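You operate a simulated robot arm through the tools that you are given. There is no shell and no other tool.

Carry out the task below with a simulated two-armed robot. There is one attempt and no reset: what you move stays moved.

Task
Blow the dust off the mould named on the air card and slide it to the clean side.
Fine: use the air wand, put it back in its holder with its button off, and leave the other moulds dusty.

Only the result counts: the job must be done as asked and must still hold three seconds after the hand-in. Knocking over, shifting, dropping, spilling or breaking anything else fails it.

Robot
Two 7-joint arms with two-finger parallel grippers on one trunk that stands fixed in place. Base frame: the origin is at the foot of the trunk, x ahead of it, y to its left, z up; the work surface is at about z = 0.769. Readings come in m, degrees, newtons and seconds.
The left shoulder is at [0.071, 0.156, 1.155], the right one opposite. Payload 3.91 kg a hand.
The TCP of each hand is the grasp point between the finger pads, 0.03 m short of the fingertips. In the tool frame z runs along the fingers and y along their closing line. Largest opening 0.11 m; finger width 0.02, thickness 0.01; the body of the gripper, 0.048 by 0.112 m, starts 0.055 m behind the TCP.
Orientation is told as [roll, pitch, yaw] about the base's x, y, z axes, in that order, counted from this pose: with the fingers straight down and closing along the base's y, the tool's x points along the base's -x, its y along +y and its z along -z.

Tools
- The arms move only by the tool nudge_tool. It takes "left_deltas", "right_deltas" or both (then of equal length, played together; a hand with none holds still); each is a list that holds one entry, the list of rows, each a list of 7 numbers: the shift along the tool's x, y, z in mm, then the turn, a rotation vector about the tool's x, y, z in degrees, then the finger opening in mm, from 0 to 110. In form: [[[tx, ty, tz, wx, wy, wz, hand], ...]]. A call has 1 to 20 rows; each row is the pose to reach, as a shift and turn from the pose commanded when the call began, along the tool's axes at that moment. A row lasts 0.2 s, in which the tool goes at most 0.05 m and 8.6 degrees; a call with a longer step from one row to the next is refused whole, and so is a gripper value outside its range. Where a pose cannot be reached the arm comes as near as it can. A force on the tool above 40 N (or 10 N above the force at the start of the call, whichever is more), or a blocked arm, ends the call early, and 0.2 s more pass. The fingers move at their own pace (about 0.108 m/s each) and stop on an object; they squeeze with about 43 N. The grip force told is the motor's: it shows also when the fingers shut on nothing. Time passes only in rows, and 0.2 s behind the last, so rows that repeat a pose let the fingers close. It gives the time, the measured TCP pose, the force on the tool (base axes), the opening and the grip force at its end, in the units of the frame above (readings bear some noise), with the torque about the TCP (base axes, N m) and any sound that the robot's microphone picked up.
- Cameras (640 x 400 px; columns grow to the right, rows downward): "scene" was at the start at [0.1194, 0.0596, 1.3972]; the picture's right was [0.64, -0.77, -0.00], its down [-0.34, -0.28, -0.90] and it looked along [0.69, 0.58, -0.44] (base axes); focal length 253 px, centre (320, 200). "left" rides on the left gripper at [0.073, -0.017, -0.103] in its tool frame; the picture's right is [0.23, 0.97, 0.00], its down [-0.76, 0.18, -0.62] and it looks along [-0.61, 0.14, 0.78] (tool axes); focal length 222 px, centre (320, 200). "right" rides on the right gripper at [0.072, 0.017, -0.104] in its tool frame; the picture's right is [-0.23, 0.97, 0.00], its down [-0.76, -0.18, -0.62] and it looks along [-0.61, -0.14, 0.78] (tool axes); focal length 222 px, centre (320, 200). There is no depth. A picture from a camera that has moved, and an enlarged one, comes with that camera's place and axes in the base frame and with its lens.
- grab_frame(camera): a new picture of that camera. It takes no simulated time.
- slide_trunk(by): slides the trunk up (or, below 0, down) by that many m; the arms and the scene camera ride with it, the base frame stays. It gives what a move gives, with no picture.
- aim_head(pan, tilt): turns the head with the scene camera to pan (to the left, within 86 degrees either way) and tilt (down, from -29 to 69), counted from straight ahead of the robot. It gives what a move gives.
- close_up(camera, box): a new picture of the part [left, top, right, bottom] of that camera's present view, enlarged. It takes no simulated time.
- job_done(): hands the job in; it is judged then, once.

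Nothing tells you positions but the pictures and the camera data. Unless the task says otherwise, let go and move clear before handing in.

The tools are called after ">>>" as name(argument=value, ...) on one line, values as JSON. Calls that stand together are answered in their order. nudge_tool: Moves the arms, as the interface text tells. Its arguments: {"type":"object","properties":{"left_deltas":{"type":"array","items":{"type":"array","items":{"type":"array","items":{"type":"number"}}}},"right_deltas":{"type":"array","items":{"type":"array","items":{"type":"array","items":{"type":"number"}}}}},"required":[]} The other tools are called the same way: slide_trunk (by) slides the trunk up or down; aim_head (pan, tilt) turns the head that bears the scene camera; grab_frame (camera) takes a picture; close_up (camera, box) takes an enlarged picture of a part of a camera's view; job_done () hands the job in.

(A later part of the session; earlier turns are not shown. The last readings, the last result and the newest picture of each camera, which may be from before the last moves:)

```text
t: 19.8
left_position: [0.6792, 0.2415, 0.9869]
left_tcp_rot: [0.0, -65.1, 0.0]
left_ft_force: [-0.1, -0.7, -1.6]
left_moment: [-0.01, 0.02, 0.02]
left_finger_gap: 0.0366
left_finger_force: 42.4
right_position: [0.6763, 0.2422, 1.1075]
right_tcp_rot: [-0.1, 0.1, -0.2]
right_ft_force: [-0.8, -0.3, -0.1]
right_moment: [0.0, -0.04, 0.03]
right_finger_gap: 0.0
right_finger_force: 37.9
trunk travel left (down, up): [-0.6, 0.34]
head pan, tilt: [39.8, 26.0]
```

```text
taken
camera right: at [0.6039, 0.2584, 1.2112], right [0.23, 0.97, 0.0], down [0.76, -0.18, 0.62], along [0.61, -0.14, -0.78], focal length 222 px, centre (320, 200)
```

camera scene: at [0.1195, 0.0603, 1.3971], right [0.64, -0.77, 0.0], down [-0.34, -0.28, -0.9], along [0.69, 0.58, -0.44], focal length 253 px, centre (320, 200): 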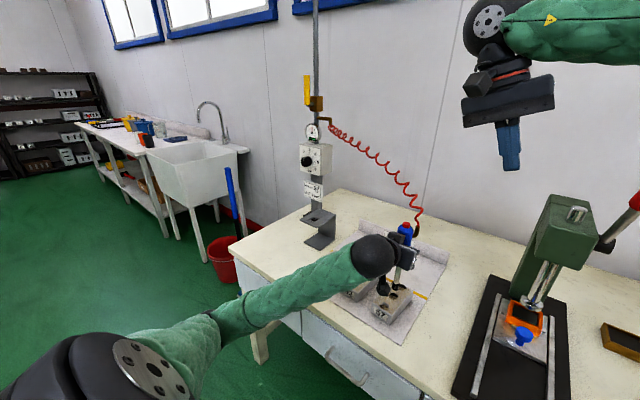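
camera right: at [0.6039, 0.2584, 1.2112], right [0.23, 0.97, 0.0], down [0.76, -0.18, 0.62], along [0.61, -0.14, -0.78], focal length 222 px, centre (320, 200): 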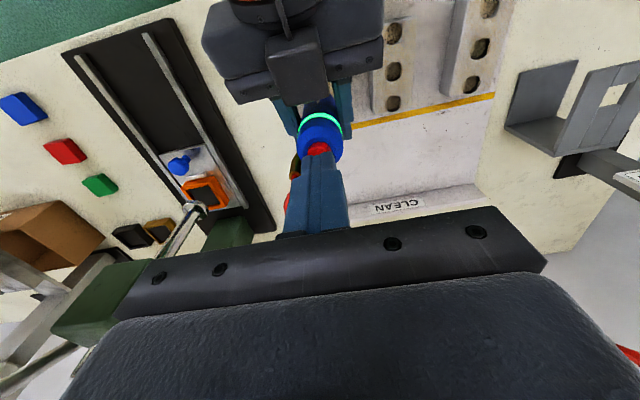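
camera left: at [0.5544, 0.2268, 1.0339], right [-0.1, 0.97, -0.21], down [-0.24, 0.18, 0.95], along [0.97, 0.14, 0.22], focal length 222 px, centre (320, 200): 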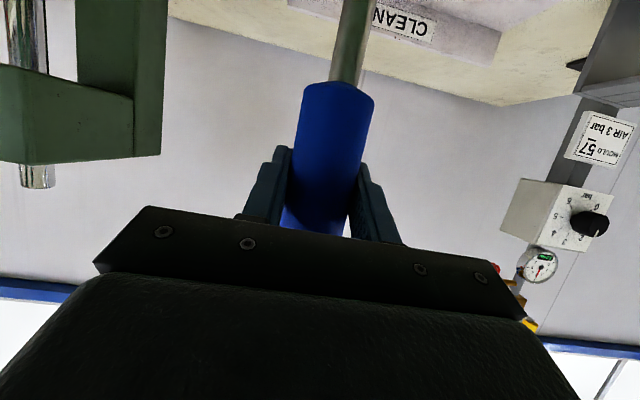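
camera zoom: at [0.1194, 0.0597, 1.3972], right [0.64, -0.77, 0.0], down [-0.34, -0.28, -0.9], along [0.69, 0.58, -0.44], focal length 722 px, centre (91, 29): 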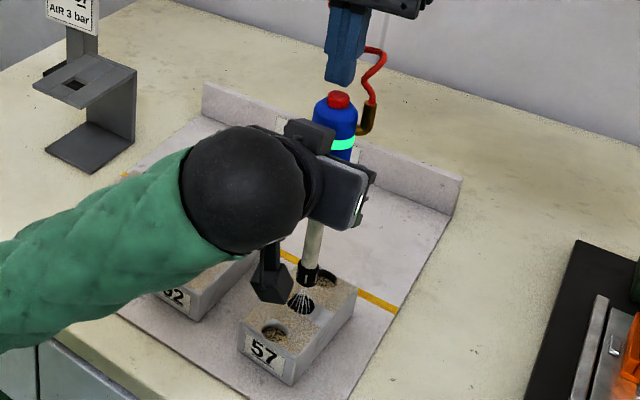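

The button latches: the jet is visible and the middle cavity is already clear. I'll move the right hand out of the way to its side and sweep the wand forward to the far cavity.

>>> nudge_tool(left_deltas=[[[0, 0, 0, 0, 0, 0, 0], [0, 0, 0, 0, 0, 0, 0], [0, 0, 0, 0, 0, 0, 0], [-4.2, 0, 9.1, 0, 0, 0, 0], [-8.5, -1, 18.1, 0, 0, 0, 0], [-12.7, -1, 27.2, 0, 0, 0, 0], [-16.9, -2, 36.2, 0, 0, 0, 0], [-21.1, -2.5, 45.3, 0, 0, 0, 0], [-23.2, -2.5, 49.8, 0, 0, 0, 0], [-21.1, -2.5, 45.3, 0, 0, 0, 0], [-21.1, -2.5, 45.3, 0, 0, 0, 0], [-21.1, -2.5, 45.3, 0, 0, 0, 0]]], right_deltas=[[[0, -10, -30, 0, 0, 0, 0], [0, -45, -60, 0, 0, 0, 0], [0, -85, -80, 0, 0, 0, 0], [0, -120, -90, 0, 0, 0, 0], [0, -140, -90, 0, 0, 0, 0], [0, -140, -90, 0, 0, 0, 0], [0, -140, -90, 0, 0, 0, 0], [0, -140, -90, 0, 0, 0, 0], [0, -140, -90, 0, 0, 0, 0], [0, -140, -90, 0, 0, 0, 0], [0, -140, -90, 0, 0, 0, 0], [0, -140, -90, 0, 0, 0, 0]]])

>>> close_up(camera="scene", box=[350, 240, 450, 330])

>>> grab_frame(camera="right")

```text
t: 22.4
left_position: [0.7293, 0.2413, 0.9859]
left_tcp_rot: [0.1, -65.1, 0.0]
left_ft_force: [-0.7, 0.3, -2.1]
left_moment: [-0.01, 0.01, -0.04]
left_finger_gap: 0.0372
left_finger_force: 42.7
right_position: [0.675, 0.1008, 1.1962]
right_tcp_rot: [0.0, 0.2, -0.1]
right_ft_force: [0.0, -0.3, 0.7]
right_moment: [0.0, 0.03, -0.01]
right_finger_gap: 0.0001
right_finger_force: 37.6
trunk travel left (down, up): [-0.6, 0.34]
head pan, tilt: [39.8, 26.0]
```

```text
4.44 times, centred on (400, 285) of scene
camera zoom: at [0.1196, 0.0595, 1.3972], right [0.64, -0.77, 0.0], down [-0.34, -0.28, -0.9], along [0.69, 0.58, -0.44], focal length 1123 px, centre (-36, -178)
```

zoom: 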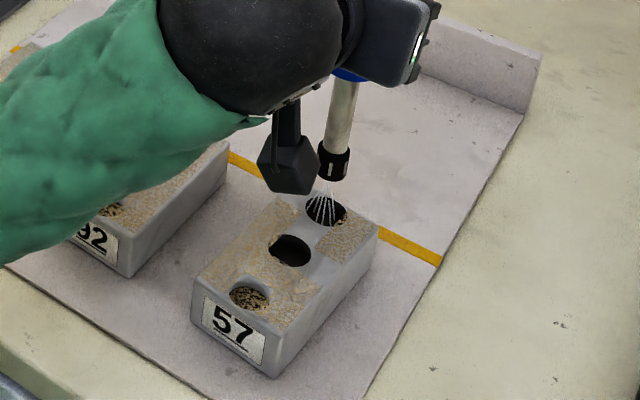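

```text
taken
camera right: at [0.6033, 0.1164, 1.3002], right [0.23, 0.97, 0.0], down [0.76, -0.18, 0.62], along [0.61, -0.14, -0.78], focal length 222 px, centre (320, 200)
```

right: 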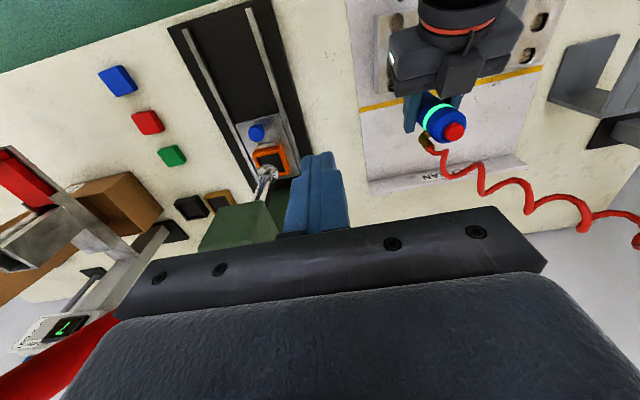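

The middle and far cavities are clear, but patches of dust remain on the top face beside the path. I'll zoom in to plan the raster.

>>> close_up(camera="scene", box=[380, 275, 440, 330])

```text
7.27 times, centred on (410, 302) of scene
camera zoom: at [0.1196, 0.0595, 1.3972], right [0.64, -0.77, 0.0], down [-0.34, -0.28, -0.9], along [0.69, 0.58, -0.44], focal length 1838 px, centre (-334, -546)
```

zoom: 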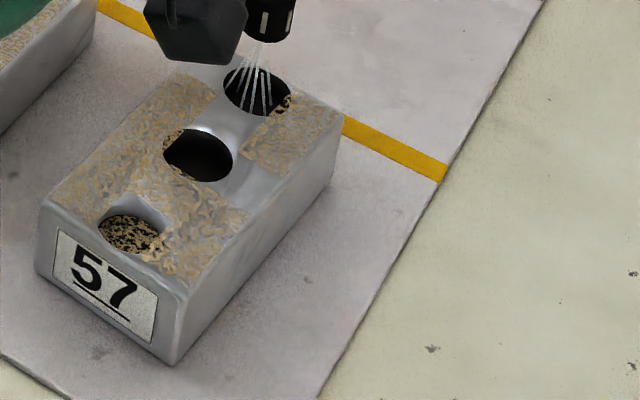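

Dust remains along both sides and at the near end. I'll sweep down the right column, then along the near end and dwell over the near cavity.

>>> nudge_tool(left_deltas=[[[-1.7, -10, 3.6, 0, 0, 0, 0], [-3, -18.6, 6.3, 0, 0, 0, 0], [-3, -18.6, 6.3, 0, 0, 0, 0], [1.3, -17.8, -2.7, 0, 0, 0, 0], [5.5, -17, -11.8, 0, 0, 0, 0], [9.7, -16, -20.8, 0, 0, 0, 0], [13.9, -15.2, -29.9, 0, 0, 0, 0], [18.2, -14.4, -39, 0, 0, 0, 0], [22.4, -13.6, -48, 0, 0, 0, 0], [26.6, -12.7, -57.1, 0, 0, 0, 0], [30.8, -11.9, -66.1, 0, 0, 0, 0], [35.1, -11, -75.2, 0, 0, 0, 0], [39.3, -10.2, -84.3, 0, 0, 0, 0], [43.1, -9.4, -92.4, 0, 0, 0, 0], [43.1, -3, -92.4, 0, 0, 0, 0], [42.7, 3, -91.5, 0, 0, 0, 0], [42.7, 8.6, -91.5, 0, 0, 0, 0], [40.6, 8, -87, 0, 0, 0, 0], [40.6, 8, -87, 0, 0, 0, 0], [40.6, 8, -87, 0, 0, 0, 0]]])

>>> close_up(camera="scene", box=[350, 240, 450, 330])

>>> grab_frame(camera="right")

```text
t: 26.6
left_position: [0.6322, 0.2496, 0.9851]
left_tcp_rot: [0.1, -65.0, 0.0]
left_ft_force: [0.9, 0.2, -2.2]
left_moment: [0.0, 0.03, 0.0]
left_finger_gap: 0.0372
left_finger_force: 42.8
right_position: [0.6749, 0.1013, 1.1965]
right_tcp_rot: [0.1, 0.1, -0.1]
right_ft_force: [-0.3, 0.4, -1.1]
right_moment: [0.0, -0.02, 0.0]
right_finger_gap: 0.0001
right_finger_force: 37.8
trunk travel left (down, up): [-0.6, 0.34]
head pan, tilt: [39.8, 26.0]
```

```text
4.44 times, centred on (400, 285) of scene
camera zoom: at [0.1197, 0.0593, 1.3972], right [0.64, -0.77, 0.0], down [-0.34, -0.28, -0.9], along [0.69, 0.58, -0.44], focal length 1123 px, centre (-36, -178)
```

zoom: 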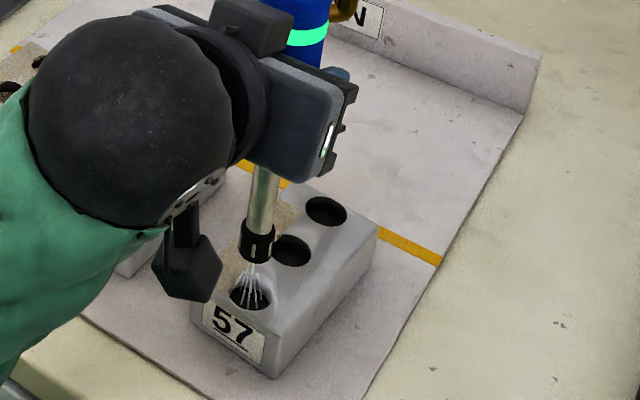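

```text
taken
camera right: at [0.6034, 0.1163, 1.3001], right [0.23, 0.97, 0.0], down [0.76, -0.18, 0.62], along [0.61, -0.14, -0.78], focal length 222 px, centre (320, 200)
```

right: 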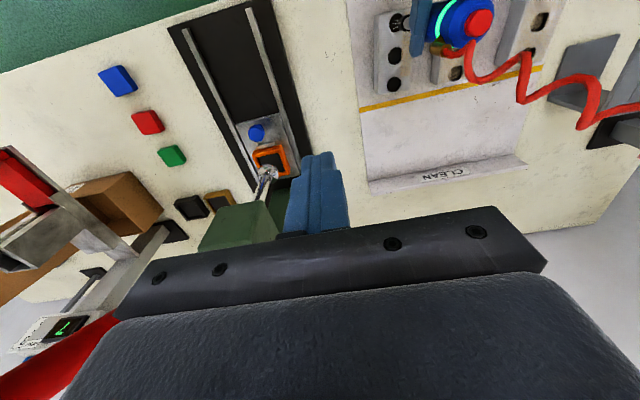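

The right column and all three cavities look clear; only the left column still shows dust. I'll sweep that from near to far.

>>> nudge_tool(left_deltas=[[[0.8, 7, -1.8, 0, 0, 0, 0], [1.3, 14, -2.7, 0, 0, 0, 0], [1.3, 14, -2.7, 0, 0, 0, 0], [-3, 13.2, 6.3, 0, 0, 0, 0], [-7.2, 12.3, 15.4, 0, 0, 0, 0], [-11.4, 11.5, 24.5, 0, 0, 0, 0], [-15.6, 10.6, 33.5, 0, 0, 0, 0], [-19.9, 9.8, 42.6, 0, 0, 0, 0], [-24.1, 9, 51.6, 0, 0, 0, 0], [-28.3, 8.1, 60.7, 0, 0, 0, 0], [-32.5, 7.3, 69.8, 0, 0, 0, 0], [-36.8, 6.4, 78.8, 0, 0, 0, 0], [-41, 5.6, 87.9, 0, 0, 0, 0], [-44, 5, 94.2, 0, 0, 0, 0], [-44, 5, 94.2, 0, 0, 0, 0]]])

>>> close_up(camera="scene", box=[350, 240, 450, 330])

>>> grab_frame(camera="right")

>>> grab_frame(camera="scene")

```text
t: 29.8
left_position: [0.7393, 0.2538, 0.987]
left_tcp_rot: [0.0, -65.0, -0.2]
left_ft_force: [-0.4, -0.1, -2.2]
left_moment: [0.0, 0.01, -0.01]
left_finger_gap: 0.037
left_finger_force: 42.7
right_position: [0.6767, 0.1006, 1.1969]
right_tcp_rot: [0.0, 0.1, -0.1]
right_ft_force: [-0.5, 0.1, 0.4]
right_moment: [0.03, 0.0, 0.01]
right_finger_gap: 0.0004
right_finger_force: 37.5
trunk travel left (down, up): [-0.6, 0.34]
head pan, tilt: [39.8, 26.0]
```

```text
4.44 times, centred on (400, 285) of scene
camera zoom: at [0.1196, 0.0594, 1.3972], right [0.64, -0.77, 0.0], down [-0.34, -0.28, -0.9], along [0.69, 0.58, -0.44], focal length 1123 px, centre (-36, -178)
```

zoom: 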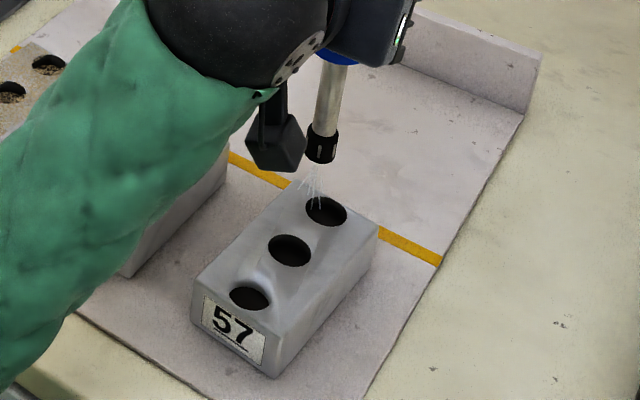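

```text
taken
camera right: at [0.6033, 0.1163, 1.3002], right [0.23, 0.97, 0.0], down [0.76, -0.18, 0.62], along [0.61, -0.14, -0.78], focal length 222 px, centre (320, 200)
```

right: 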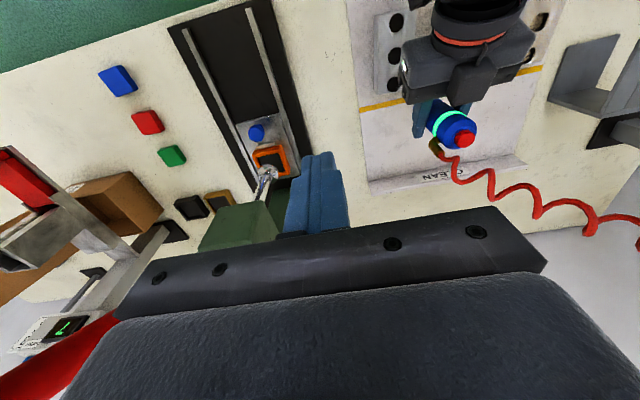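

```text
taken
camera scene: at [0.1196, 0.0594, 1.3972], right [0.64, -0.77, 0.0], down [-0.34, -0.28, -0.9], along [0.69, 0.58, -0.44], focal length 253 px, centre (320, 200)
```

scene: 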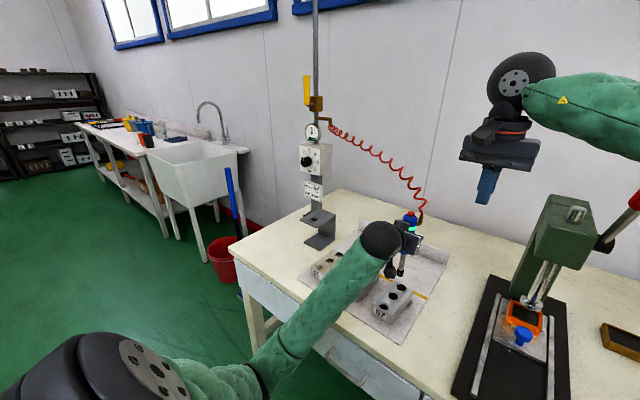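

Mould 57's top now looks bare. I'll check at higher zoom before switching the air off.

>>> close_up(camera="scene", box=[375, 272, 440, 328])

>>> close_up(camera="right", box=[350, 0, 450, 120])

```text
7.14 times, centred on (408, 300) of scene
camera zoom: at [0.1196, 0.0594, 1.3972], right [0.64, -0.77, 0.0], down [-0.34, -0.28, -0.9], along [0.69, 0.58, -0.44], focal length 1805 px, centre (-305, -514)
```

zoom: 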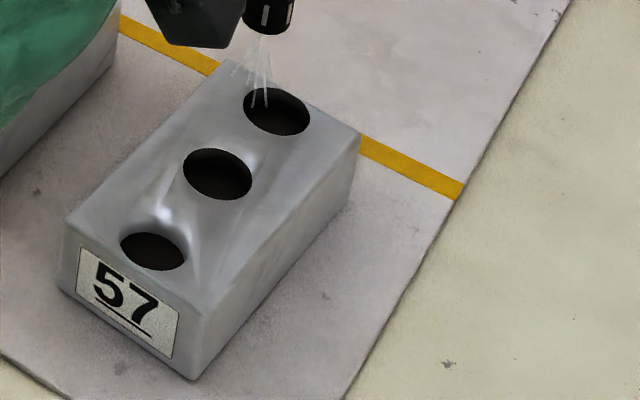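

```text
3.33 times, centred on (400, 60) of right
camera zoom: at [0.6033, 0.1163, 1.3002], right [0.23, 0.97, 0.0], down [0.76, -0.18, 0.62], along [0.61, -0.14, -0.78], focal length 740 px, centre (53, 667)
```

zoom: 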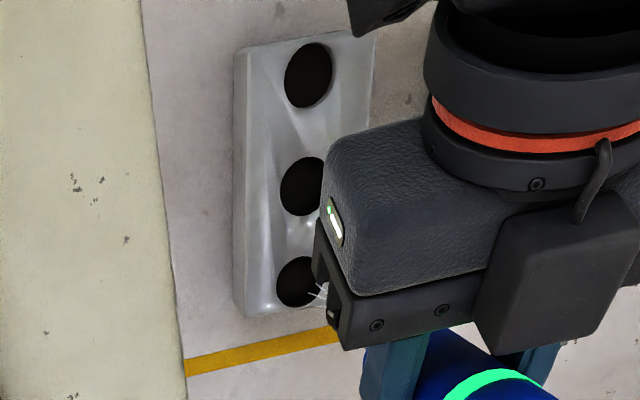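

It is fully clean. I'll bring the wand back to where I pressed the button earlier and return the right hand above it to switch the air off.

>>> nudge_tool(left_deltas=[[[8, -3, -17, 0, 0, 0, 0], [16, -7, -35, 0, 0, 0, 0], [24.5, -10.5, -52.5, 0, 0, 0, 0], [24.5, -10.5, -52.5, 0, 0, 0, 0], [24.5, -10.5, -52.5, 0, 0, 0, 0], [24.5, -10.5, -52.5, 0, 0, 0, 0], [24.5, -10.5, -52.5, 0, 0, 0, 0], [24.5, -10.5, -52.5, 0, 0, 0, 0], [24.5, -10.5, -52.5, 0, 0, 0, 0]]], right_deltas=[[[0, 0, 0, 0, 0, 0, 0], [0, 0, 0, 0, 0, 0, 0], [0, 20, 0, 0, 0, 0, 0], [0, 55, 10, 0, 0, 0, 0], [0, 95, 30, 0, 0, 0, 0], [0, 130, 55, 0, 0, 0, 0], [0, 140, 75, 0, 0, 0, 0], [0, 140, 75, 0, 0, 0, 0], [0, 140, 75, 0, 0, 0, 0]]])

>>> close_up(camera="scene", box=[360, 170, 440, 250])

>>> close_up(camera="right", box=[270, 90, 370, 200])

```text
t: 31.8
left_position: [0.6813, 0.2429, 0.9865]
left_tcp_rot: [0.0, -65.1, -0.1]
left_ft_force: [-0.2, -0.2, -2.1]
left_moment: [0.01, -0.02, 0.02]
left_finger_gap: 0.0371
left_finger_force: 43.1
right_position: [0.6785, 0.2395, 1.1229]
right_tcp_rot: [-0.1, 0.1, -0.1]
right_ft_force: [1.3, -1.3, -0.4]
right_moment: [-0.01, -0.01, -0.03]
right_finger_gap: 0.0001
right_finger_force: 37.6
trunk travel left (down, up): [-0.6, 0.34]
head pan, tilt: [39.8, 26.0]
```

```text
5.00 times, centred on (400, 210) of scene
camera zoom: at [0.1197, 0.0595, 1.3971], right [0.64, -0.77, 0.0], down [-0.34, -0.28, -0.9], along [0.69, 0.58, -0.44], focal length 1264 px, centre (-80, 150)
```

zoom: 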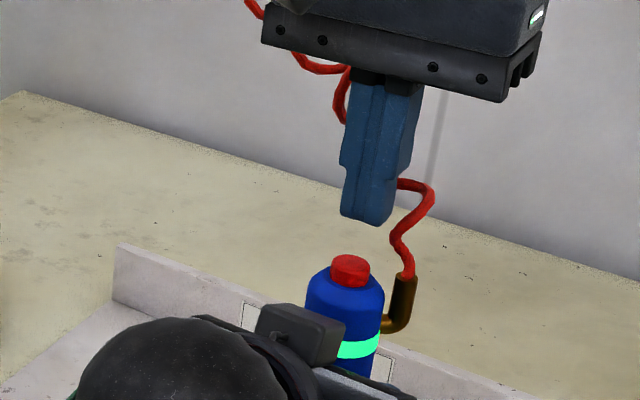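

```text
3.64 times, centred on (320, 145) of right
camera zoom: at [0.6057, 0.2551, 1.2262], right [0.23, 0.97, 0.0], down [0.76, -0.18, 0.62], along [0.61, -0.14, -0.78], focal length 808 px, centre (320, 400)
```

zoom: 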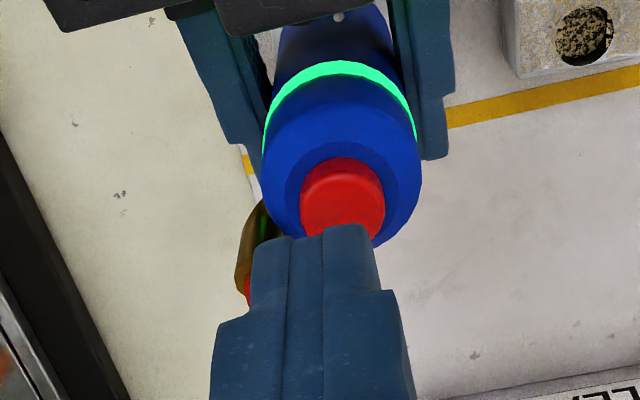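

The ring is still lit, and the fingers are about 26 mm above the button with a small offset. I'll correct by 2 mm and press once, to the same depth as before.

>>> nudge_tool(right_deltas=[[[-2, 2, 12, 0, 0, 0, 0], [-2, 2, 24, 0, 0, 0, 0], [-2, 2, 28, 0, 0, 0, 0], [-2, 2, 30, 0, 0, 0, 0], [-2, 2, 31, 0, 0, 0, 0], [-2, 2, 32, 0, 0, 0, 0], [-2, 2, 33, 0, 0, 0, 0], [-2, 2, 33, 0, 0, 0, 0]]])

>>> close_up(camera="scene", box=[360, 190, 440, 270])

```text
t: 33.6
left_position: [0.6819, 0.2435, 0.9864]
left_tcp_rot: [0.1, -64.9, 0.0]
left_ft_force: [0.6, 1.3, -5.3]
left_moment: [-0.05, 0.07, 0.02]
left_finger_gap: 0.037
left_finger_force: 43.4
right_position: [0.6784, 0.2434, 1.0882]
right_tcp_rot: [0.0, 0.1, -0.2]
right_ft_force: [-1.0, -1.3, 2.9]
right_moment: [-0.01, 0.0, 0.01]
right_finger_gap: 0.0001
right_finger_force: 37.3
trunk travel left (down, up): [-0.6, 0.34]
head pan, tilt: [39.8, 26.0]
heard: click
```

```text
5.00 times, centred on (400, 230) of scene
camera zoom: at [0.1196, 0.0595, 1.3972], right [0.64, -0.77, 0.0], down [-0.34, -0.28, -0.9], along [0.69, 0.58, -0.44], focal length 1264 px, centre (-80, 50)
```

zoom: 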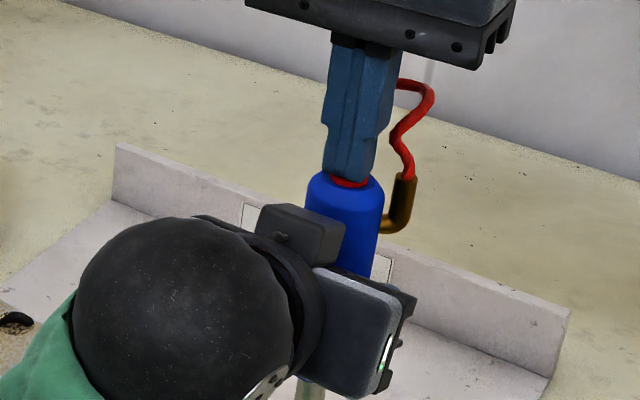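

There was a click and the green ring is gone, so the air is off. I'll retreat the right hand up and aside.

>>> nudge_tool(right_deltas=[[[0, 0, -6, 0, 0, 0, 0], [0, 0, -20, 0, 0, 0, 0], [0, -10, -50, 0, 0, 0, 0], [0, -50, -80, 0, 0, 0, 0], [0, -90, -105, 0, 0, 0, 0], [0, -130, -120, 0, 0, 0, 0], [0, -170, -130, 0, 0, 0, 0], [0, -200, -130, 0, 0, 0, 0], [0, -200, -130, 0, 0, 0, 0]]])

>>> grab_frame(camera="scene")

>>> close_up(camera="scene", box=[340, 190, 440, 330])

>>> grab_frame(camera="right")

```text
t: 35.6
left_position: [0.682, 0.2446, 0.9865]
left_tcp_rot: [0.0, -65.0, 0.0]
left_ft_force: [-0.4, -0.2, -2.2]
left_moment: [0.0, 0.0, 0.0]
left_finger_gap: 0.0369
left_finger_force: 43.3
right_position: [0.6805, 0.0429, 1.2167]
right_tcp_rot: [0.0, 0.1, 0.0]
right_ft_force: [0.5, 0.0, -0.2]
right_moment: [-0.02, -0.06, 0.03]
right_finger_gap: 0.0001
right_finger_force: 37.7
trunk travel left (down, up): [-0.6, 0.34]
head pan, tilt: [39.8, 26.0]
```

```text
taken
camera scene: at [0.1196, 0.0601, 1.3971], right [0.64, -0.77, 0.0], down [-0.34, -0.28, -0.9], along [0.69, 0.58, -0.44], focal length 253 px, centre (320, 200)
```

scene: 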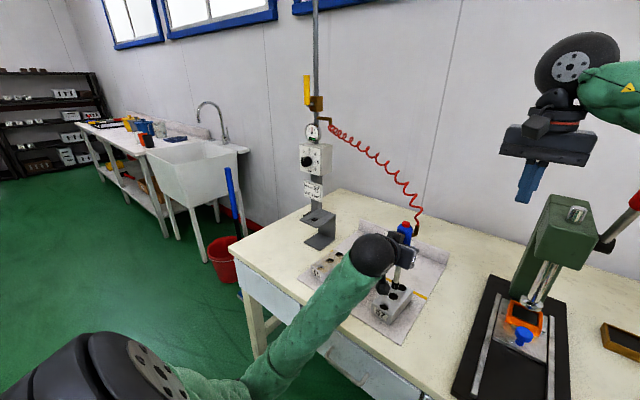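

```text
2.86 times, centred on (390, 260) of scene
camera zoom: at [0.1196, 0.0601, 1.3971], right [0.64, -0.77, 0.0], down [-0.34, -0.28, -0.9], along [0.69, 0.58, -0.44], focal length 722 px, centre (120, 29)
```

zoom: 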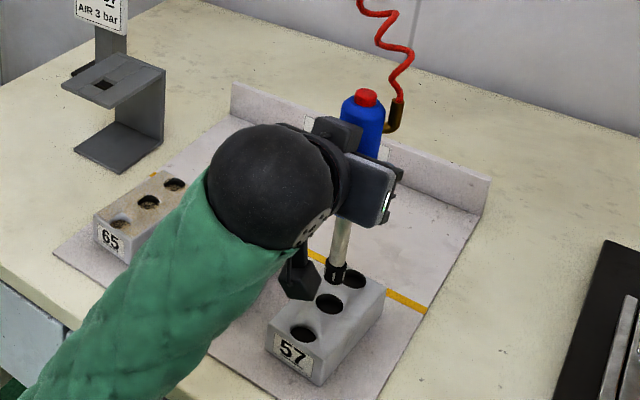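

```text
taken
camera right: at [0.6074, 0.0575, 1.321], right [0.23, 0.97, 0.0], down [0.76, -0.18, 0.62], along [0.61, -0.14, -0.78], focal length 222 px, centre (320, 200)
```

right: 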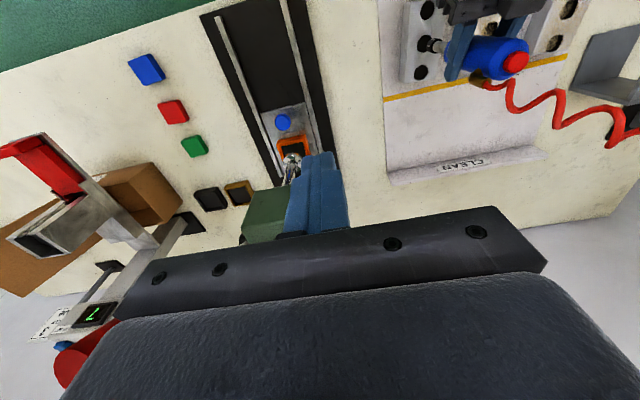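

The air is off and moulds 65 and 92 still look dusty. I'll raise the wand and carry it back above the holder hole along the way it came.

>>> nudge_tool(left_deltas=[[[-16.5, 0, -7.7, 0, 0, 0, 0], [-33, 0, -15.5, 0, 0, 0, 0], [-49.5, 0, -23.2, 0, 0, 0, 0], [-66, 0, -31, 0, 0, 0, 0], [-68, 20, -27, 0, 0, 0, 0], [-72, 60, -18, 0, 0, 0, 0], [-76, 100, -10, 0, 0, 0, 0], [-80, 140, -1, 0, 0, 0, 0], [-84, 180, 7, 0, 0, 0, 0], [-88, 220, 16, 0, 0, 0, 0], [-92, 260, 24, 0, 0, 0, 0], [-96, 300, 33, 0, 0, 0, 0], [-100, 340, 41, 0, 0, 0, 0], [-103, 372, 48, 0, 0, 0, 0], [-104, 386, 50.6, 0, 0, 0, 0], [-104, 386, 50.6, 0, 0, 0, 0], [-104, 386, 50.6, 0, 0, 0, 0]]])

>>> grab_frame(camera="scene")

>>> close_up(camera="scene", box=[270, 160, 370, 260])

>>> grab_frame(camera="left")

```text
t: 39.2
left_position: [0.7692, 0.6328, 1.0591]
left_tcp_rot: [-0.1, -65.0, 0.0]
left_ft_force: [-0.6, 0.0, -2.6]
left_moment: [0.03, -0.05, 0.01]
left_finger_gap: 0.0371
left_finger_force: 43.5
right_position: [0.6799, 0.0411, 1.2182]
right_tcp_rot: [0.1, 0.0, -0.1]
right_ft_force: [-0.6, 0.4, 0.3]
right_moment: [0.02, 0.03, -0.03]
right_finger_gap: 0.0001
right_finger_force: 37.3
trunk travel left (down, up): [-0.6, 0.34]
head pan, tilt: [39.8, 26.0]
```

```text
taken
camera scene: at [0.1196, 0.0597, 1.3971], right [0.64, -0.77, 0.0], down [-0.34, -0.28, -0.9], along [0.69, 0.58, -0.44], focal length 253 px, centre (320, 200)
```

scene: 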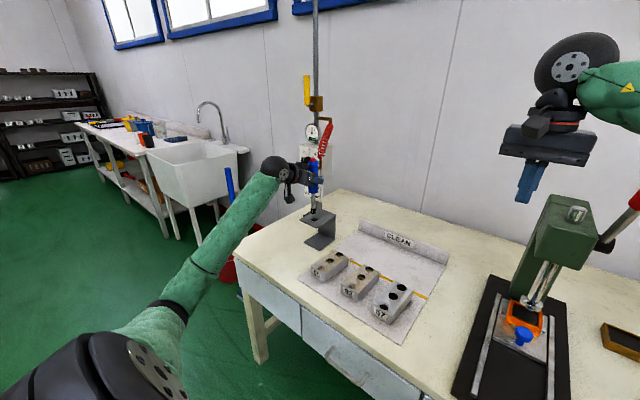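

```text
4.00 times, centred on (320, 210) of scene
camera zoom: at [0.1196, 0.0597, 1.3971], right [0.64, -0.77, 0.0], down [-0.34, -0.28, -0.9], along [0.69, 0.58, -0.44], focal length 1011 px, centre (320, 160)
```

zoom: 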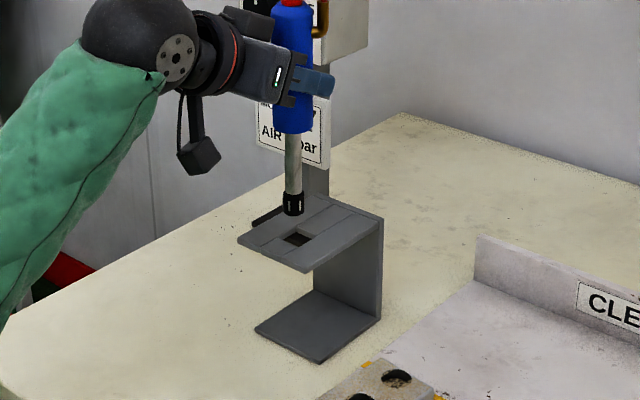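

```text
taken
camera left: at [0.6448, 0.6166, 1.0362], right [-0.1, 0.97, -0.21], down [-0.24, 0.18, 0.95], along [0.97, 0.14, 0.22], focal length 222 px, centre (320, 200)
```

left: 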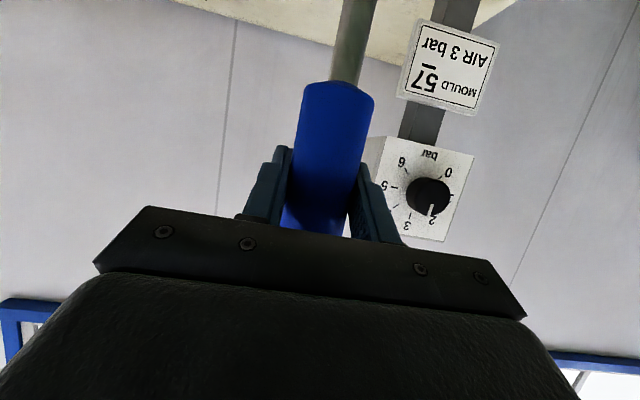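

The wand is back over the holder, about 3–4 mm too far in +y according to the pose readings. I'll zoom in on the hole and nozzle to align them.

>>> close_up(camera="scene", box=[298, 190, 338, 230])

>>> close_up(camera="scene", box=[360, 265, 440, 330])

```text
10.00 times, centred on (318, 210) of scene
camera zoom: at [0.1196, 0.0597, 1.3971], right [0.64, -0.77, 0.0], down [-0.34, -0.28, -0.9], along [0.69, 0.58, -0.44], focal length 2527 px, centre (340, 100)
```

zoom: 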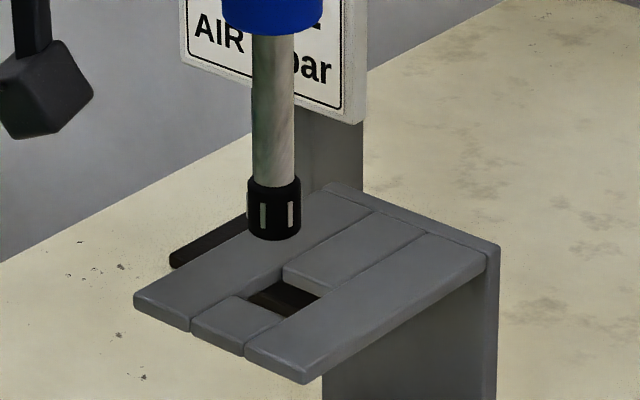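

```text
6.15 times, centred on (400, 298) of scene
camera zoom: at [0.1196, 0.0597, 1.3971], right [0.64, -0.77, 0.0], down [-0.34, -0.28, -0.9], along [0.69, 0.58, -0.44], focal length 1555 px, centre (-172, -400)
```

zoom: 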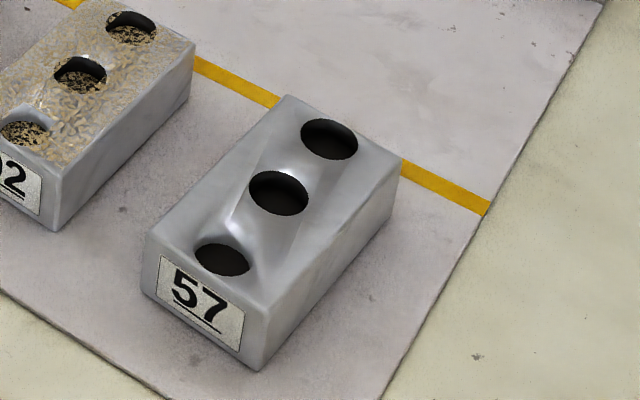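

The nozzle is about 3.5 mm to the left of its original line and the hole is about 28 mm wide, so I'll correct y by −3.5 mm. Then I'll lower just until the nozzle tip is near the hole and check again.

>>> nudge_tool(left_deltas=[[[0, -3.5, 0, 0, 0, 0, 0], [9.1, -3.5, 4.2, 0, 0, 0, 0], [18.1, -3.5, 8.5, 0, 0, 0, 0], [22.6, -3.5, 10.5, 0, 0, 0, 0], [22.6, -3.5, 10.5, 0, 0, 0, 0], [22.6, -3.5, 10.5, 0, 0, 0, 0]]])

>>> close_up(camera="scene", box=[298, 195, 338, 235])

>>> grab_frame(camera="left")

```text
t: 40.6
left_position: [0.7696, 0.6279, 1.0334]
left_tcp_rot: [0.0, -65.0, -0.1]
left_ft_force: [-0.1, -0.5, -1.7]
left_moment: [0.0, -0.01, -0.01]
left_finger_gap: 0.0371
left_finger_force: 43.5
right_position: [0.6812, 0.0422, 1.2169]
right_tcp_rot: [0.0, 0.2, -0.1]
right_ft_force: [-0.4, -0.4, 0.3]
right_moment: [0.01, 0.04, 0.01]
right_finger_gap: 0.0003
right_finger_force: 37.6
trunk travel left (down, up): [-0.6, 0.34]
head pan, tilt: [39.8, 26.0]
```

```text
10.00 times, centred on (318, 215) of scene
camera zoom: at [0.1196, 0.0597, 1.3971], right [0.64, -0.77, 0.0], down [-0.34, -0.28, -0.9], along [0.69, 0.58, -0.44], focal length 2527 px, centre (340, 50)
```

zoom: 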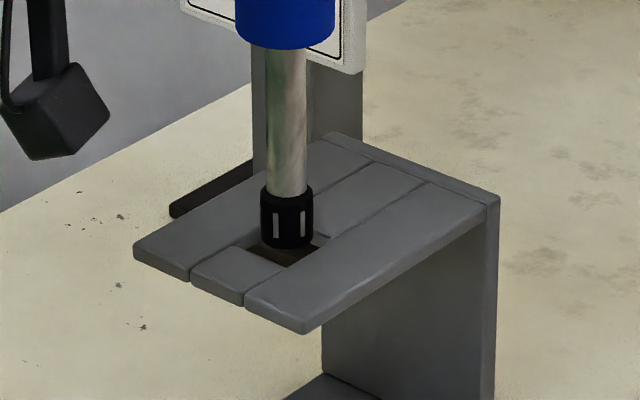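

```text
taken
camera left: at [0.6457, 0.6111, 1.0112], right [-0.1, 0.97, -0.21], down [-0.24, 0.18, 0.95], along [0.97, 0.14, 0.22], focal length 222 px, centre (320, 200)
```

left: 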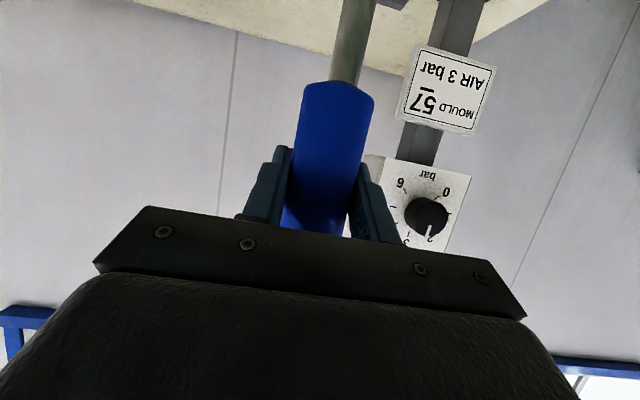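

The nozzle is just above the hole, about 1.5 mm off to the right. I'll correct that and lower it 35 mm into the hole, watching the force.

>>> nudge_tool(left_deltas=[[[0, 1.5, 0, 0, 0, 0, 0], [4.5, 1.5, 2.1, 0, 0, 0, 0], [9.1, 1.5, 4.2, 0, 0, 0, 0], [13.6, 1.5, 6.3, 0, 0, 0, 0], [22.7, 1.5, 10.6, 0, 0, 0, 0], [31.7, 1.5, 14.8, 0, 0, 0, 0], [31.7, 1.5, 14.8, 0, 0, 0, 0]]])

>>> close_up(camera="scene", box=[298, 195, 338, 250])

```text
t: 42.2
left_position: [0.7703, 0.6262, 0.9992]
left_tcp_rot: [0.1, -65.1, 0.0]
left_ft_force: [-0.1, 0.4, -2.3]
left_moment: [0.01, 0.0, 0.03]
left_finger_gap: 0.0369
left_finger_force: 42.9
right_position: [0.6803, 0.0428, 1.2178]
right_tcp_rot: [0.0, 0.1, -0.1]
right_ft_force: [0.1, 0.0, 0.3]
right_moment: [-0.02, -0.01, 0.01]
right_finger_gap: 0.0
right_finger_force: 37.4
trunk travel left (down, up): [-0.6, 0.34]
head pan, tilt: [39.8, 26.0]
```

```text
7.27 times, centred on (318, 222) of scene
camera zoom: at [0.1196, 0.0596, 1.3972], right [0.64, -0.77, 0.0], down [-0.34, -0.28, -0.9], along [0.69, 0.58, -0.44], focal length 1838 px, centre (334, 36)
```

zoom: 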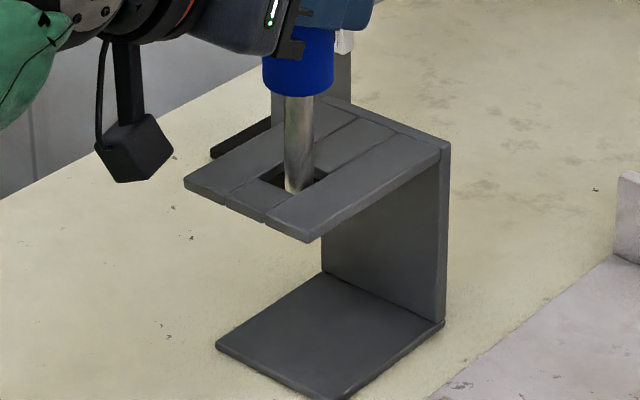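

The nozzle is in the hole with no contact force, though still about 2.5 mm to the right of centre. I'll correct and lower another 35 mm.

>>> nudge_tool(left_deltas=[[[0, 1.2, 0, 0, 0, 0, 0], [0, 2.5, 0, 0, 0, 0, 0], [9.1, 2.5, 4.2, 0, 0, 0, 0], [18.1, 2.5, 8.5, 0, 0, 0, 0], [27.2, 2.5, 12.7, 0, 0, 0, 0], [31.7, 2.5, 14.8, 0, 0, 0, 0], [31.7, 2.5, 14.8, 0, 0, 0, 0]]])

>>> close_up(camera="scene", box=[298, 195, 338, 250])

>>> grab_frame(camera="left")

```text
t: 43.8
left_position: [0.7708, 0.6283, 0.965]
left_tcp_rot: [0.0, -65.1, 0.0]
left_ft_force: [0.1, -0.3, -2.0]
left_moment: [0.03, 0.01, 0.02]
left_finger_gap: 0.037
left_finger_force: 42.9
right_position: [0.6797, 0.0418, 1.2164]
right_tcp_rot: [0.0, 0.1, -0.2]
right_ft_force: [0.2, 0.0, -0.2]
right_moment: [0.02, -0.05, -0.01]
right_finger_gap: 0.0002
right_finger_force: 38.2
trunk travel left (down, up): [-0.6, 0.34]
head pan, tilt: [39.8, 26.0]
```

```text
7.27 times, centred on (318, 222) of scene
camera zoom: at [0.1196, 0.0597, 1.3971], right [0.64, -0.77, 0.0], down [-0.34, -0.28, -0.9], along [0.69, 0.58, -0.44], focal length 1838 px, centre (334, 36)
```

zoom: 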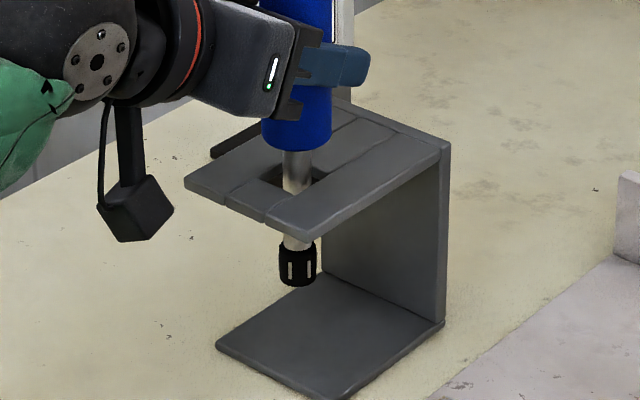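

```text
taken
camera left: at [0.6476, 0.6122, 0.942], right [-0.1, 0.97, -0.21], down [-0.24, 0.18, 0.95], along [0.96, 0.14, 0.22], focal length 222 px, centre (320, 200)
```

left: 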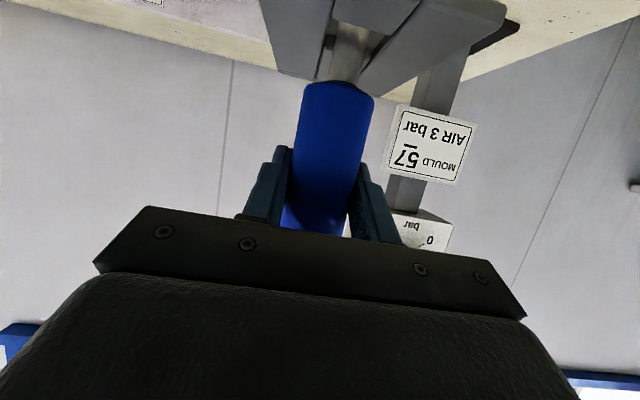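

Position matches the grasp readings in y, with x about 2 mm forward. I'll correct that and lower the remaining ~24 mm onto the shelf.

>>> nudge_tool(left_deltas=[[[0.8, 0, -1.6, 0, 0, 0, 0], [9.8, 0, 2.6, 0, 0, 0, 0], [16.2, 0, 5.6, 0, 0, 0, 0], [19.8, 0, 7.3, 0, 0, 0, 0], [21.6, 0, 8.1, 0, 0, 0, 0], [21.6, 0, 8.1, 0, 0, 0, 0]]])

>>> close_up(camera="scene", box=[298, 195, 338, 250])

>>> grab_frame(camera="left")

```text
t: 45.2
left_position: [0.7686, 0.6301, 0.9423]
left_tcp_rot: [0.0, -65.0, 0.0]
left_ft_force: [0.1, -0.4, -1.8]
left_moment: [0.02, 0.03, 0.0]
left_finger_gap: 0.0371
left_finger_force: 42.6
right_position: [0.6802, 0.0417, 1.217]
right_tcp_rot: [0.0, 0.2, 0.0]
right_ft_force: [-0.2, 0.0, -0.1]
right_moment: [-0.03, 0.02, 0.01]
right_finger_gap: 0.0
right_finger_force: 38.1
trunk travel left (down, up): [-0.6, 0.34]
head pan, tilt: [39.8, 26.0]
```

```text
7.27 times, centred on (318, 222) of scene
camera zoom: at [0.1196, 0.0596, 1.3971], right [0.64, -0.77, 0.0], down [-0.34, -0.28, -0.9], along [0.69, 0.58, -0.44], focal length 1838 px, centre (334, 36)
```

zoom: 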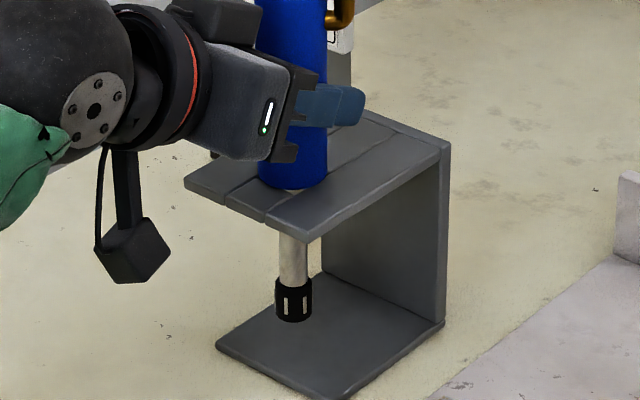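

```text
taken
camera left: at [0.6452, 0.6134, 0.9192], right [-0.1, 0.97, -0.21], down [-0.24, 0.18, 0.95], along [0.97, 0.14, 0.22], focal length 222 px, centre (320, 200)
```

left: 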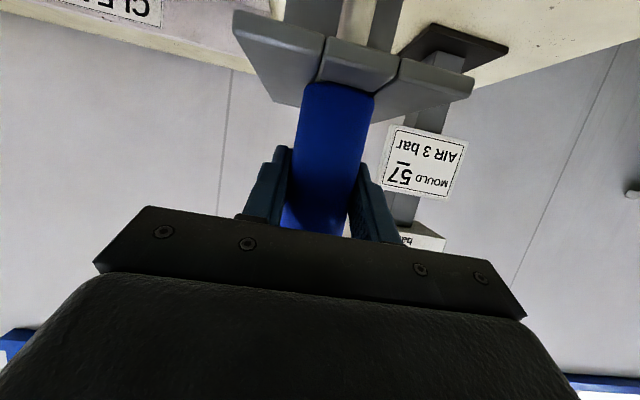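

The hand is within about 1 mm of the original resting pose. I'll lower the last millimetre or so until the force shows the shelf takes the weight.

>>> nudge_tool(left_deltas=[[[0.5, -0.5, 0.2, 0, 0, 0, 0], [0.9, -1, 0.4, 0, 0, 0, 0], [1.4, -1, 0.6, 0, 0, 0, 0], [1.4, -1, 0.6, 0, 0, 0, 0]]])

>>> close_up(camera="scene", box=[298, 180, 338, 235])

```text
t: 46.2
left_position: [0.7679, 0.6265, 0.9424]
left_tcp_rot: [0.1, -65.1, -0.1]
left_ft_force: [4.1, 4.0, 5.3]
left_moment: [0.12, -0.19, 0.07]
left_finger_gap: 0.037
left_finger_force: 42.7
right_position: [0.6793, 0.0419, 1.2186]
right_tcp_rot: [0.0, 0.1, -0.2]
right_ft_force: [0.2, -0.2, 0.2]
right_moment: [0.0, 0.0, -0.01]
right_finger_gap: 0.0
right_finger_force: 38.2
trunk travel left (down, up): [-0.6, 0.34]
head pan, tilt: [39.8, 26.0]
```

```text
7.27 times, centred on (318, 208) of scene
camera zoom: at [0.1193, 0.0596, 1.3973], right [0.64, -0.77, 0.0], down [-0.34, -0.28, -0.9], along [0.69, 0.58, -0.44], focal length 1838 px, centre (334, 146)
```

zoom: 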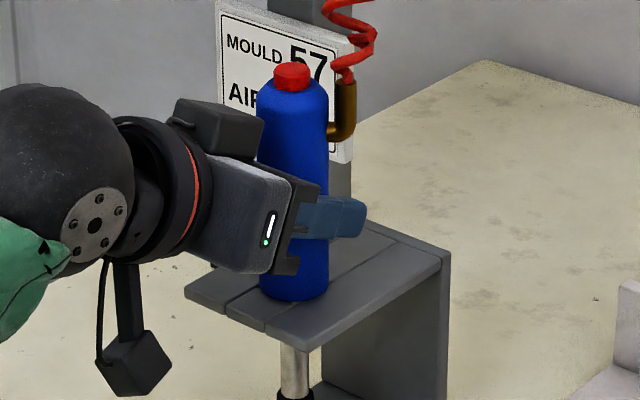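

The force changed to about +5 N upwards, so the wand is resting on the shelf. I'll open the fingers now.

>>> nudge_tool(left_deltas=[[[0, 0, 0, 0, 0, 0, 45], [0, 0, 0, 0, 0, 0, 60], [0, 0, 0, 0, 0, 0, 90], [0, 0, 0, 0, 0, 0, 110], [0, 0, 0, 0, 0, 0, 110]]])

>>> close_up(camera="scene", box=[290, 180, 345, 255])

>>> grab_frame(camera="left")

```text
t: 47.4
left_position: [0.7669, 0.6285, 0.9409]
left_tcp_rot: [0.1, -65.0, 0.0]
left_ft_force: [-0.2, 0.1, -0.1]
left_moment: [0.05, 0.05, 0.01]
left_finger_gap: 0.1099
left_finger_force: 0.1
right_position: [0.6791, 0.0418, 1.2176]
right_tcp_rot: [0.0, 0.1, 0.0]
right_ft_force: [0.0, 0.6, 0.3]
right_moment: [-0.01, 0.0, -0.04]
right_finger_gap: 0.0001
right_finger_force: 37.1
trunk travel left (down, up): [-0.6, 0.34]
head pan, tilt: [39.8, 26.0]
```

```text
5.33 times, centred on (318, 218) of scene
camera zoom: at [0.1194, 0.0595, 1.3972], right [0.64, -0.77, 0.0], down [-0.34, -0.28, -0.9], along [0.69, 0.58, -0.44], focal length 1348 px, centre (333, 107)
```

zoom: 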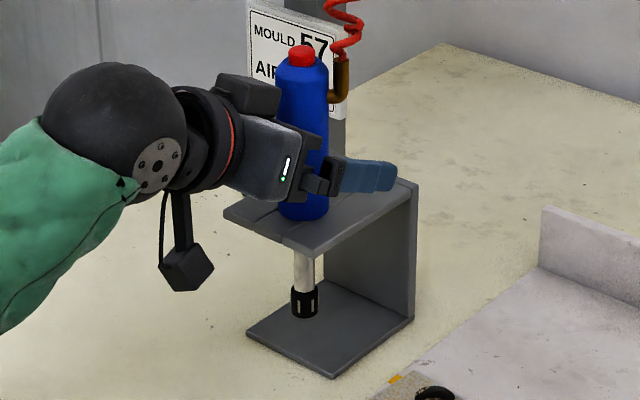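

```text
taken
camera left: at [0.6438, 0.611, 0.9182], right [-0.1, 0.97, -0.21], down [-0.24, 0.18, 0.95], along [0.97, 0.14, 0.22], focal length 222 px, centre (320, 200)
```

left: 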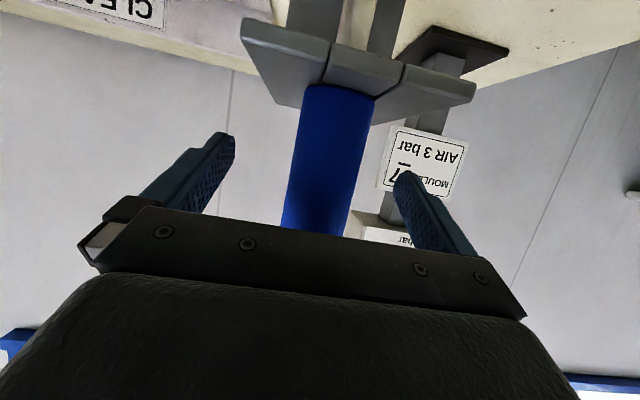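

The wand stands free in its holder. I'll back the left hand straight out along the fingers.

>>> nudge_tool(left_deltas=[[[0, 0, -20, 0, 0, 0, 110], [0, 0, -50, 0, 0, 0, 110], [0, 0, -90, 0, 0, 0, 110], [0, 0, -130, 0, 0, 0, 110], [0, 0, -150, 0, 0, 0, 110], [0, 0, -150, 0, 0, 0, 110]]])

>>> close_up(camera="scene", box=[290, 180, 345, 255])

>>> grab_frame(camera="scene")

>>> grab_frame(camera="left")

```text
t: 48.8
left_position: [0.6295, 0.6303, 1.0029]
left_tcp_rot: [0.1, -64.9, 0.1]
left_ft_force: [0.2, -0.3, 0.5]
left_moment: [0.0, 0.02, -0.02]
left_finger_gap: 0.11
left_finger_force: 0.1
right_position: [0.6803, 0.0411, 1.2178]
right_tcp_rot: [0.0, 0.1, 0.0]
right_ft_force: [0.4, 0.1, -0.5]
right_moment: [-0.01, 0.0, 0.01]
right_finger_gap: 0.0002
right_finger_force: 37.7
trunk travel left (down, up): [-0.6, 0.34]
head pan, tilt: [39.8, 26.0]
```

```text
5.33 times, centred on (318, 218) of scene
camera zoom: at [0.1194, 0.0597, 1.3972], right [0.64, -0.77, 0.0], down [-0.34, -0.28, -0.9], along [0.69, 0.58, -0.44], focal length 1348 px, centre (333, 107)
```

zoom: 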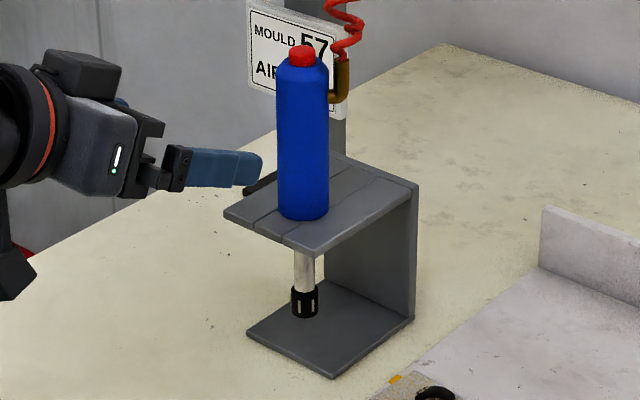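

```text
taken
camera scene: at [0.1194, 0.0597, 1.3972], right [0.64, -0.77, 0.0], down [-0.34, -0.28, -0.9], along [0.69, 0.58, -0.44], focal length 253 px, centre (320, 200)
```

scene: 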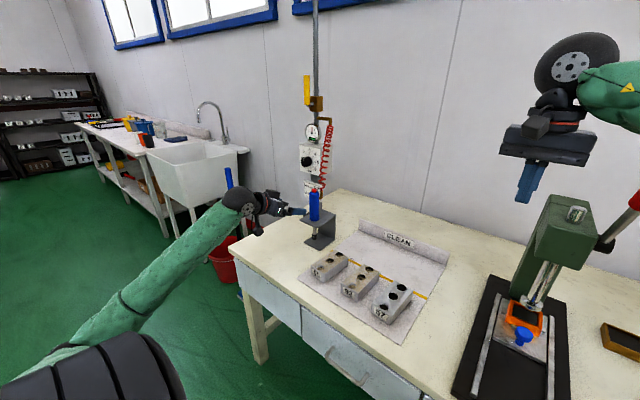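

```text
taken
camera left: at [0.5066, 0.6132, 0.9813], right [-0.1, 0.97, -0.21], down [-0.24, 0.18, 0.95], along [0.97, 0.14, 0.22], focal length 222 px, centre (320, 200)
```

left: 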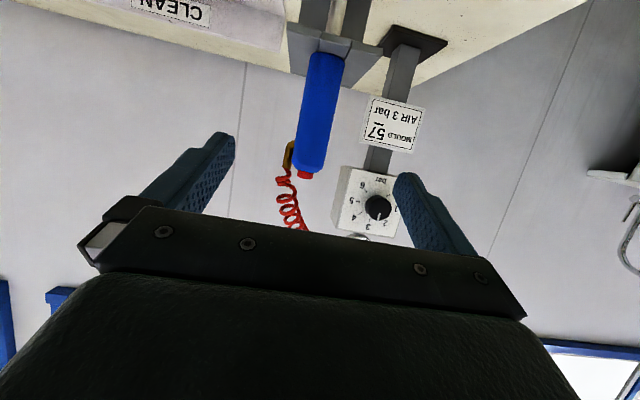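

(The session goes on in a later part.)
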